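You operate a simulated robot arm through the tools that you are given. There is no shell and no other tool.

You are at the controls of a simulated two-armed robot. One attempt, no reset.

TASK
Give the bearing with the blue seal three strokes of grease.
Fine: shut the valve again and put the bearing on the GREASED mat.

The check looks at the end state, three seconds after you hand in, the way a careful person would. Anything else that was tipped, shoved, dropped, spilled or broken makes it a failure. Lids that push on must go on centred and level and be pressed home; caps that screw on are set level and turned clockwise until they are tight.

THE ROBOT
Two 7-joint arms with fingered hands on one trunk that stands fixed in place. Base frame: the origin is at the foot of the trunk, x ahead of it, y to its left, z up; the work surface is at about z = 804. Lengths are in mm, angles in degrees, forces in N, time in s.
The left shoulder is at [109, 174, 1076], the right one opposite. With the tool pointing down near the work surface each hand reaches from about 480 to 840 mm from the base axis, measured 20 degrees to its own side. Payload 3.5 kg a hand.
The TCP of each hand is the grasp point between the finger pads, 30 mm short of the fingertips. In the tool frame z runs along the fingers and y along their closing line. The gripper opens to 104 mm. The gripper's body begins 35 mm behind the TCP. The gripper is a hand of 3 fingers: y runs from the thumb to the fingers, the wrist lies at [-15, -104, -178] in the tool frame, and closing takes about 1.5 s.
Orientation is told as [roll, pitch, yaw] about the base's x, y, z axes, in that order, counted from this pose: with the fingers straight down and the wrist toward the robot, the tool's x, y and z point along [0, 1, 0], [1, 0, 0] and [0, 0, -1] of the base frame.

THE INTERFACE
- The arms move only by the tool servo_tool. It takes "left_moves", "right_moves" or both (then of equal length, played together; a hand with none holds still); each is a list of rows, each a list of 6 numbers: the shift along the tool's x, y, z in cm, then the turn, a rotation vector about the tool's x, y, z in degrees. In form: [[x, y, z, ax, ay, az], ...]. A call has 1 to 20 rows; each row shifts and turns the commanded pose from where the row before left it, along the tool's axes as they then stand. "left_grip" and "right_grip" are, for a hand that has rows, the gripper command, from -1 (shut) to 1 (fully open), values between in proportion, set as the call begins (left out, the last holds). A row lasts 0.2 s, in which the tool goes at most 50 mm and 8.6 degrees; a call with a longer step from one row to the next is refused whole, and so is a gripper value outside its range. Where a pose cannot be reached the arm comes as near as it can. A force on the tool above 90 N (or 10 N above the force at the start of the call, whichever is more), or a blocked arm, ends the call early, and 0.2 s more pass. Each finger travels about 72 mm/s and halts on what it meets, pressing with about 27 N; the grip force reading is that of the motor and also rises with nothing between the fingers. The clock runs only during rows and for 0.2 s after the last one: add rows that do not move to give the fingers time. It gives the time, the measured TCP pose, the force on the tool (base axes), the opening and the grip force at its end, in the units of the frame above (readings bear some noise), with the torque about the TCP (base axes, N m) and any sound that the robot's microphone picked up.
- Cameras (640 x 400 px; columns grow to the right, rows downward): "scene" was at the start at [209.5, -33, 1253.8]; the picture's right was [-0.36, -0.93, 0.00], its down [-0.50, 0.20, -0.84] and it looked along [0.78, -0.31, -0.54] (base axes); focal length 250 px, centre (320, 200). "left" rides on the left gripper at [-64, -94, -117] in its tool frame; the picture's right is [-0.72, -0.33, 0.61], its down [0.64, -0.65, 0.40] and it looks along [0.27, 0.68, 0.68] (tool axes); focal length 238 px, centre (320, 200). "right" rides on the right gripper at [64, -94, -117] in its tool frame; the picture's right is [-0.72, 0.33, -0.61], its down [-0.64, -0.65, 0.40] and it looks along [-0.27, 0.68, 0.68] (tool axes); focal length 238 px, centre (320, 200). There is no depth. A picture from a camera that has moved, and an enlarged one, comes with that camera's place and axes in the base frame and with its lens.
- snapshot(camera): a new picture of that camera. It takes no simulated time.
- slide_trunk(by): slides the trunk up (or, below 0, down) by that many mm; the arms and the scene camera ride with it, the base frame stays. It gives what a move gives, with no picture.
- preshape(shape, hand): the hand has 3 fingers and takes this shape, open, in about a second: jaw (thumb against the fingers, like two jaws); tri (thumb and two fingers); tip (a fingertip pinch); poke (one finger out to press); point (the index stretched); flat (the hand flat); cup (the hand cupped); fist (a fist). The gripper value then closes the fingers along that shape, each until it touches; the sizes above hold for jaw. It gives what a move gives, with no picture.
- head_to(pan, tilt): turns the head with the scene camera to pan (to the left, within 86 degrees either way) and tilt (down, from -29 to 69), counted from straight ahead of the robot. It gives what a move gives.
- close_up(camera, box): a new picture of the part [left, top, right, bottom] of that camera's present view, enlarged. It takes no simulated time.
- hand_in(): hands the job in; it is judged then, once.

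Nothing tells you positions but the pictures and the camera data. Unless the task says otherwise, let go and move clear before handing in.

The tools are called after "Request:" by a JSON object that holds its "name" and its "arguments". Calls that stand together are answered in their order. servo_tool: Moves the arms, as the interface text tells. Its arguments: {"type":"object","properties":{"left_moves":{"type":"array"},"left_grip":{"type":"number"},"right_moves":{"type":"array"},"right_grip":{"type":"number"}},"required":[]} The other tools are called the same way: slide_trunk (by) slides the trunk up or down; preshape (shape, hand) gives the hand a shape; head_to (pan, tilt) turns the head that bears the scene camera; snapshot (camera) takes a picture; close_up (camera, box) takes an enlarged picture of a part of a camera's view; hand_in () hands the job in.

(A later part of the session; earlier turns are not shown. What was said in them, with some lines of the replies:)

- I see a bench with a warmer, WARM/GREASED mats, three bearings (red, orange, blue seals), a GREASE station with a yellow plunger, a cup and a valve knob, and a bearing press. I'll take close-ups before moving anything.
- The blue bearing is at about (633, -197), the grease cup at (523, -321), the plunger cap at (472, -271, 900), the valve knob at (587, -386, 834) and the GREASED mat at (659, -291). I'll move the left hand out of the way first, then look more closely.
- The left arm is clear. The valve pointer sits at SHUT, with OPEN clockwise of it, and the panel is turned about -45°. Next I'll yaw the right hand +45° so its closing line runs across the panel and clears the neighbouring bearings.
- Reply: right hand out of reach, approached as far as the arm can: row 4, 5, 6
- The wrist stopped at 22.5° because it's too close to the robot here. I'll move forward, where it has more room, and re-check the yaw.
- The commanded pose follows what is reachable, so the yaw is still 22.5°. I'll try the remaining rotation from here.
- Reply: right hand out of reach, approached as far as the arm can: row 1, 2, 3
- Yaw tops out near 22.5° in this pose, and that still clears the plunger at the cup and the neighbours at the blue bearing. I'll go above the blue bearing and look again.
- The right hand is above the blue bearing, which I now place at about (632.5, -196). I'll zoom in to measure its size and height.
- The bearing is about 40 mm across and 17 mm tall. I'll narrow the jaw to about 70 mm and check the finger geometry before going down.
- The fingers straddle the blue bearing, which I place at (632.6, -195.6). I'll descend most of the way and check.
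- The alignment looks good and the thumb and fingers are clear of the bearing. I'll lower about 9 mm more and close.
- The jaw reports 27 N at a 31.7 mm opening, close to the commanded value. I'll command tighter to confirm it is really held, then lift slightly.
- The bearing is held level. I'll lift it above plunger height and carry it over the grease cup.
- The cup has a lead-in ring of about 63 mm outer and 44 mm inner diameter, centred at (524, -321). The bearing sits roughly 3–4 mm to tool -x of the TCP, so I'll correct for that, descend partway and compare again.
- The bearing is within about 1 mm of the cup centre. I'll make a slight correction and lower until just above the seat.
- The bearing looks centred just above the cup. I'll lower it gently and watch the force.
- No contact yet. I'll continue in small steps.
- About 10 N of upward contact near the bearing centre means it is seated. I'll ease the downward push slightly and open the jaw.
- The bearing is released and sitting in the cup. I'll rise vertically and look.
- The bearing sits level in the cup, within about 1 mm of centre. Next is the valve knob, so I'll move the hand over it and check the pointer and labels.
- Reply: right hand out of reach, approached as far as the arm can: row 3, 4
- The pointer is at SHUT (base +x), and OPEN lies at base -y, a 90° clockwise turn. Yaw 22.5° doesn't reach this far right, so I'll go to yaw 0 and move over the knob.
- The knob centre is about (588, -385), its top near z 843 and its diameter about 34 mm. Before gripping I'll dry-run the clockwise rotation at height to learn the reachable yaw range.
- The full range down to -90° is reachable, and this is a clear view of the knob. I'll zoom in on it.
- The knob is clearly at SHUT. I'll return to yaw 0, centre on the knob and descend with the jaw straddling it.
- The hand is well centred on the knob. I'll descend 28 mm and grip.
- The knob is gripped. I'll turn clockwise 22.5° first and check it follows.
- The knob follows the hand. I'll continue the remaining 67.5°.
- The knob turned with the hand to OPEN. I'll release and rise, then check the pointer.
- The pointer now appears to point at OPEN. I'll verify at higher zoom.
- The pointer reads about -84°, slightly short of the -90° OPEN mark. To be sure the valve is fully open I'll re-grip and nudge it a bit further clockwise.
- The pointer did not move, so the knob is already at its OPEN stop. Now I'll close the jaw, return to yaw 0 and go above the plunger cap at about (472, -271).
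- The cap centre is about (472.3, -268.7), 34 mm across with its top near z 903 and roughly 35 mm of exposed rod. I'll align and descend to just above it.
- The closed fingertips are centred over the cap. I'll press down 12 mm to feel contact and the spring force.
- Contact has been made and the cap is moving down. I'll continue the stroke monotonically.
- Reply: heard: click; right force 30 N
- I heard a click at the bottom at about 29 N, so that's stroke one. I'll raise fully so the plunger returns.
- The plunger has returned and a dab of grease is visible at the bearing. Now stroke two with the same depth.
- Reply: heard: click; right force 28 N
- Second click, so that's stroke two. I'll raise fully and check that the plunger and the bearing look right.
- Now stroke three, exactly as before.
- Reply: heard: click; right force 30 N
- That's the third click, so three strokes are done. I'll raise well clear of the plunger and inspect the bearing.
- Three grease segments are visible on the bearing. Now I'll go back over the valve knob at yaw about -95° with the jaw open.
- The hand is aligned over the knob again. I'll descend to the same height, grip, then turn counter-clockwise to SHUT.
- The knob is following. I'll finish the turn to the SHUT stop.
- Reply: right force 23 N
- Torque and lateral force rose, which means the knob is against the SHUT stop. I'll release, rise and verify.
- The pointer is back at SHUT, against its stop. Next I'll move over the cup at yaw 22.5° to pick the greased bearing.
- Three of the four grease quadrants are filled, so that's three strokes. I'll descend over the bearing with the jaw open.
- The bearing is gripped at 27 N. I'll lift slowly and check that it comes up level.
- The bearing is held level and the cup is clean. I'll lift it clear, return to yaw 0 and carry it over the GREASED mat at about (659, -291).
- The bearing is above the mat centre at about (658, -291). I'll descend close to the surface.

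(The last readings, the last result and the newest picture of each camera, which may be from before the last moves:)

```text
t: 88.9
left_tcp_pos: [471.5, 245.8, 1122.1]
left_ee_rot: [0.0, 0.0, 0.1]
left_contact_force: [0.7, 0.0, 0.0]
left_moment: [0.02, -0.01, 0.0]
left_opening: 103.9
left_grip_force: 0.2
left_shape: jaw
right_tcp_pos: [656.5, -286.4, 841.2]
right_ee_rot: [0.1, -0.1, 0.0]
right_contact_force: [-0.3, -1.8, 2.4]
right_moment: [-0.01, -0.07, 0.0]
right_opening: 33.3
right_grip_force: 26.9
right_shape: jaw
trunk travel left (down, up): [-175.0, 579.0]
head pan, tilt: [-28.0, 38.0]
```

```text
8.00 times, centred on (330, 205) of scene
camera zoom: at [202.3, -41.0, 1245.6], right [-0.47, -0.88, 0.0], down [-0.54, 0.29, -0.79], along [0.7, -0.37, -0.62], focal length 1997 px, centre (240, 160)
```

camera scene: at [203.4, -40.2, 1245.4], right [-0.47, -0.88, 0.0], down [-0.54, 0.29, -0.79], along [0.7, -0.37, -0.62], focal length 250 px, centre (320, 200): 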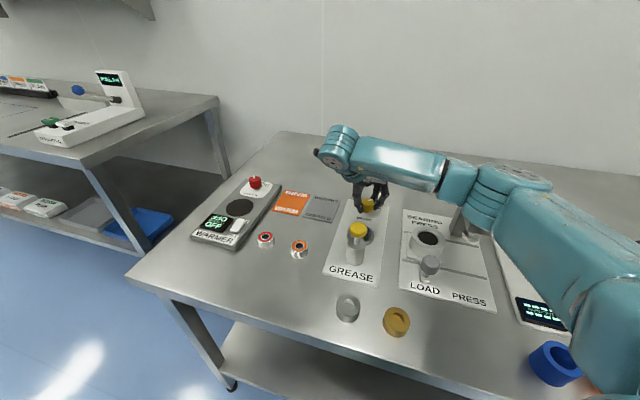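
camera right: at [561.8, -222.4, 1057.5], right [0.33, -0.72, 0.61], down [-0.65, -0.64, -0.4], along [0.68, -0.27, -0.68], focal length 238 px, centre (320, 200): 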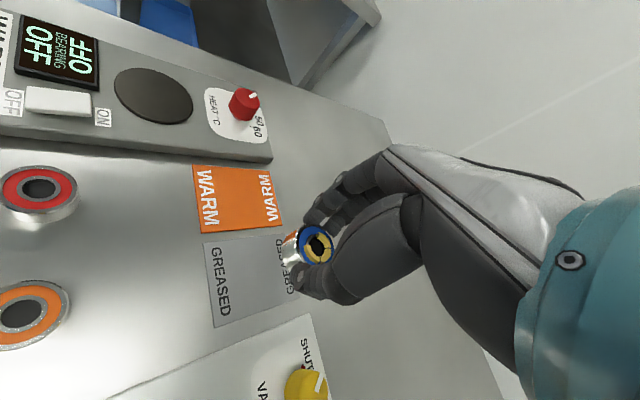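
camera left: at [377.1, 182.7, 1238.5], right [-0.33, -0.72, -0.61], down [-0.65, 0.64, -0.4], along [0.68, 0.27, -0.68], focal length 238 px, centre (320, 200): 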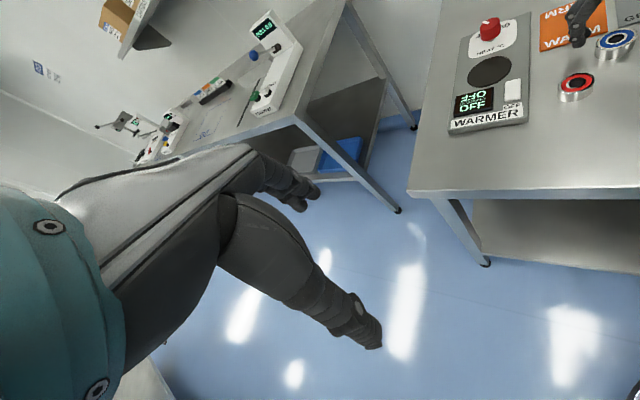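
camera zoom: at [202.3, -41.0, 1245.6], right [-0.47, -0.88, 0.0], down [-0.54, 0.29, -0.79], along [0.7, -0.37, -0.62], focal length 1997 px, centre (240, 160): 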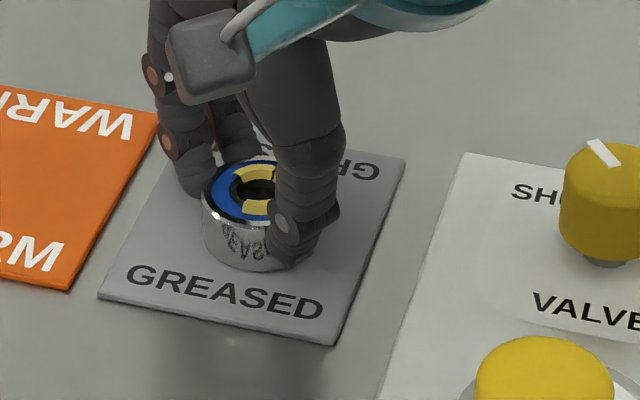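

There's light contact and the bearing is flat on the mat. I'll release.

Request:
{"name": "servo_tool", "arguments": {"right_moves": [[0, 0, 0.03, 0, 0, 0], [0, 0, 0, 0, 0, 0], [0, 0, 0, 0, 0, 0], [0, 0, 0, 0, 0, 0], [0, 0, 0, 0, 0, 0]], "right_grip": 0.3}}

Request:
{"name": "servo_tool", "arguments": {"right_moves": [[0, 0, -0.5, 0, 0, 0], [0, 0, -1, 0, 0, 0], [0, 0, -2, 0, 0, 0], [0, 0, -3, 0, 0, 0], [0, 0, -3, 0, 0, 0], [0, 0, -3, 0, 0, 0], [0, 0, 0, 0, 0, 0]]}}

Request:
{"name": "close_up", "arguments": {"camera": "right", "box": [160, 180, 360, 340]}}

Request:
{"name": "close_up", "arguments": {"camera": "scene", "box": [280, 170, 400, 270]}}

```text
t: 90.1
left_tcp_pos: [471.1, 246.9, 1121.7]
left_ee_rot: [0.0, 0.0, 0.1]
left_contact_force: [0.1, 0.4, 0.3]
left_moment: [-0.02, -0.01, 0.0]
left_opening: 103.9
left_grip_force: 0.0
left_shape: jaw
right_tcp_pos: [656.0, -286.7, 839.8]
right_ee_rot: [0.0, 0.0, -0.1]
right_contact_force: [0.1, -0.7, -0.1]
right_moment: [-0.01, -0.02, 0.04]
right_opening: 67.0
right_grip_force: 0.0
right_shape: jaw
trunk travel left (down, up): [-175.0, 579.0]
head pan, tilt: [-28.0, 38.0]
```

```text
t: 91.7
left_tcp_pos: [471.9, 247.0, 1121.2]
left_ee_rot: [0.0, 0.0, 0.1]
left_contact_force: [0.5, 0.0, -0.1]
left_moment: [0.0, -0.01, 0.02]
left_opening: 103.4
left_grip_force: 0.1
left_shape: jaw
right_tcp_pos: [656.9, -286.5, 967.8]
right_ee_rot: [0.0, 0.0, 0.0]
right_contact_force: [-0.2, -0.6, 0.5]
right_moment: [-0.02, -0.02, -0.01]
right_opening: 67.3
right_grip_force: 0.1
right_shape: jaw
trunk travel left (down, up): [-175.0, 579.0]
head pan, tilt: [-28.0, 38.0]
```

```text
2.50 times, centred on (260, 260) of right
camera zoom: at [562.5, -222.6, 1083.4], right [0.33, -0.72, 0.61], down [-0.65, -0.64, -0.4], along [0.68, -0.27, -0.68], focal length 596 px, centre (470, 50)
```

zoom: 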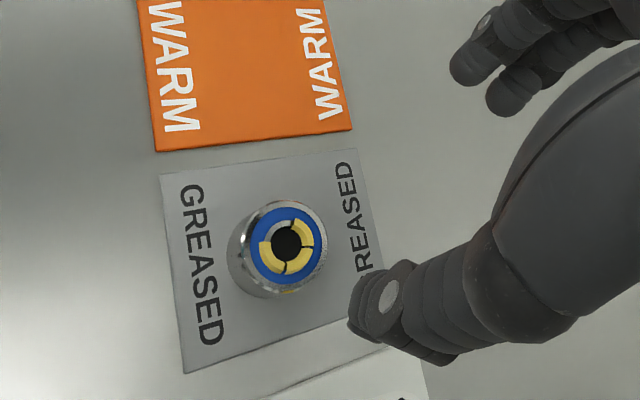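

```text
4.00 times, centred on (340, 220) of scene
camera zoom: at [202.7, -41.0, 1245.5], right [-0.47, -0.88, 0.0], down [-0.54, 0.29, -0.79], along [0.7, -0.37, -0.62], focal length 999 px, centre (240, 120)
```

zoom: 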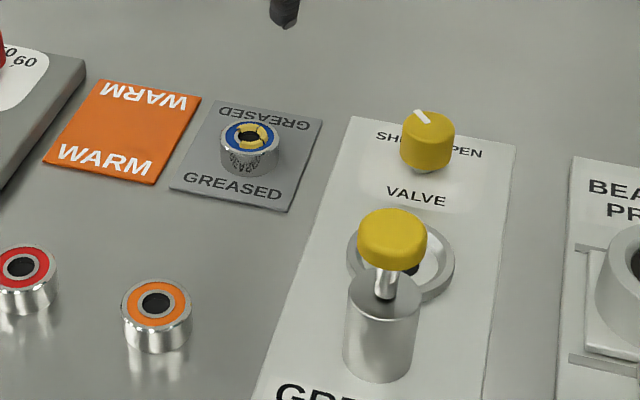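

The greased bearing is centred on the GREASED mat and the valve is shut. I'll move the right hand up and away, then do a final overall check.

Request:
{"name": "servo_tool", "arguments": {"right_moves": [[0, 0, -4, 0, 0, 0], [0, 0, -4, 0, 0, 0], [0, 0, -4, 0, 0, 0], [-2, -4, 0, 0, 0, 0], [-2, -4, 0, 0, 0, 0], [-2, -4, 0, 0, 0, 0], [-2, -4, 0, 0, 0, 0], [-2, -4, 0, 0, 0, 0], [0, 0, 0, 0, 0, 0], [0, 0, 0, 0, 0, 0]]}}

Request:
{"name": "snapshot", "arguments": {"camera": "scene"}}

Request:
{"name": "close_up", "arguments": {"camera": "scene", "box": [340, 185, 400, 225]}}

Request:
{"name": "snapshot", "arguments": {"camera": "right"}}

```text
t: 93.9
left_tcp_pos: [472.9, 246.9, 1121.5]
left_ee_rot: [0.1, -0.1, 0.1]
left_contact_force: [0.4, -1.2, 1.0]
left_moment: [0.01, -0.02, 0.03]
left_opening: 103.7
left_grip_force: 0.0
left_shape: jaw
right_tcp_pos: [456.4, -385.9, 1087.2]
right_ee_rot: [0.1, 0.0, 0.0]
right_contact_force: [0.0, 0.0, 0.5]
right_moment: [0.01, 0.01, 0.02]
right_opening: 67.1
right_grip_force: 0.0
right_shape: jaw
trunk travel left (down, up): [-175.0, 579.0]
head pan, tilt: [-28.0, 38.0]
```

```text
taken
camera scene: at [202.5, -40.9, 1245.5], right [-0.47, -0.88, 0.0], down [-0.54, 0.29, -0.79], along [0.7, -0.37, -0.62], focal length 250 px, centre (320, 200)
```

scene: 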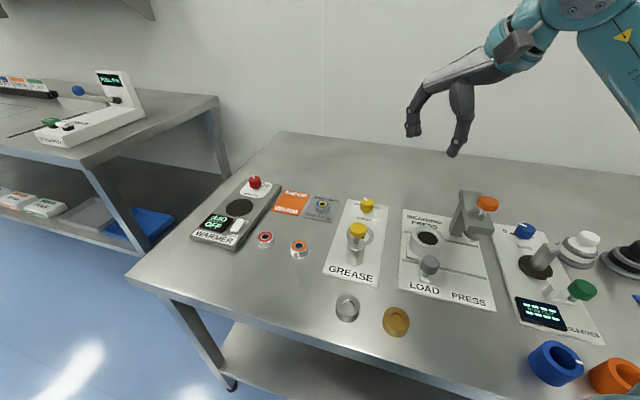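

```text
10.00 times, centred on (370, 205) of scene
camera zoom: at [202.5, -40.9, 1245.5], right [-0.47, -0.88, 0.0], down [-0.54, 0.29, -0.79], along [0.7, -0.37, -0.62], focal length 2497 px, centre (-180, 150)
```

zoom: 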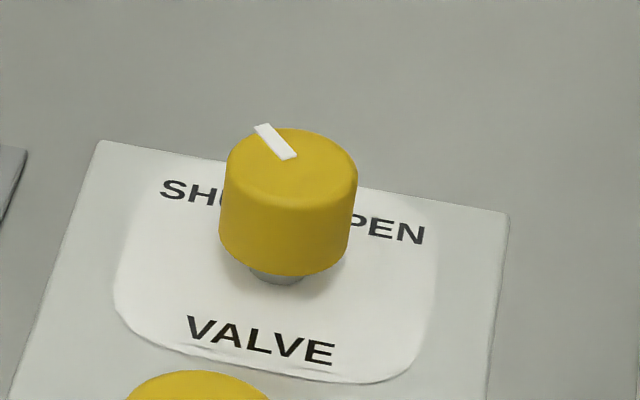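

```text
taken
camera right: at [363.1, -321.0, 1202.3], right [0.33, -0.72, 0.61], down [-0.65, -0.64, -0.4], along [0.68, -0.27, -0.68], focal length 238 px, centre (320, 200)
```

right: 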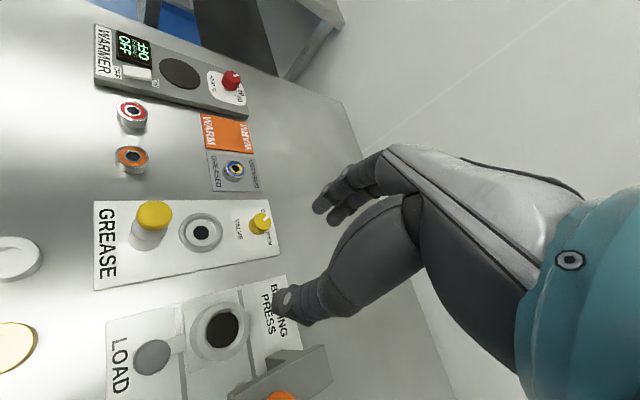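

Everything is in place: the blue bearing has three dabs of grease and sits on the GREASED mat, the valve pointer is at SHUT, the plunger is up, and nothing else has moved. Both hands are clear, so I'm handing in.

Request:
{"name": "hand_in", "arguments": {}}

```text
The job is handed in.
```

The blue-seal bearing has had its three strokes of grease and is sitting flat near the middle of the GREASED mat. The job is handed in; I haven't seen a verdict.

- **Grease:** each of the three plunger presses clicked at the bottom, and three of the four segments around the bearing's bore now show grease.
- **Valve:** it was open for all three strokes. I then turned it back until it stopped at SHUT, and the pointer reads SHUT in the last picture.
- **Everything else:** the plunger is back up and the grease cup looked clean. The other bearings and stations look unmoved in the final picture, and both hands are clear of the bench.
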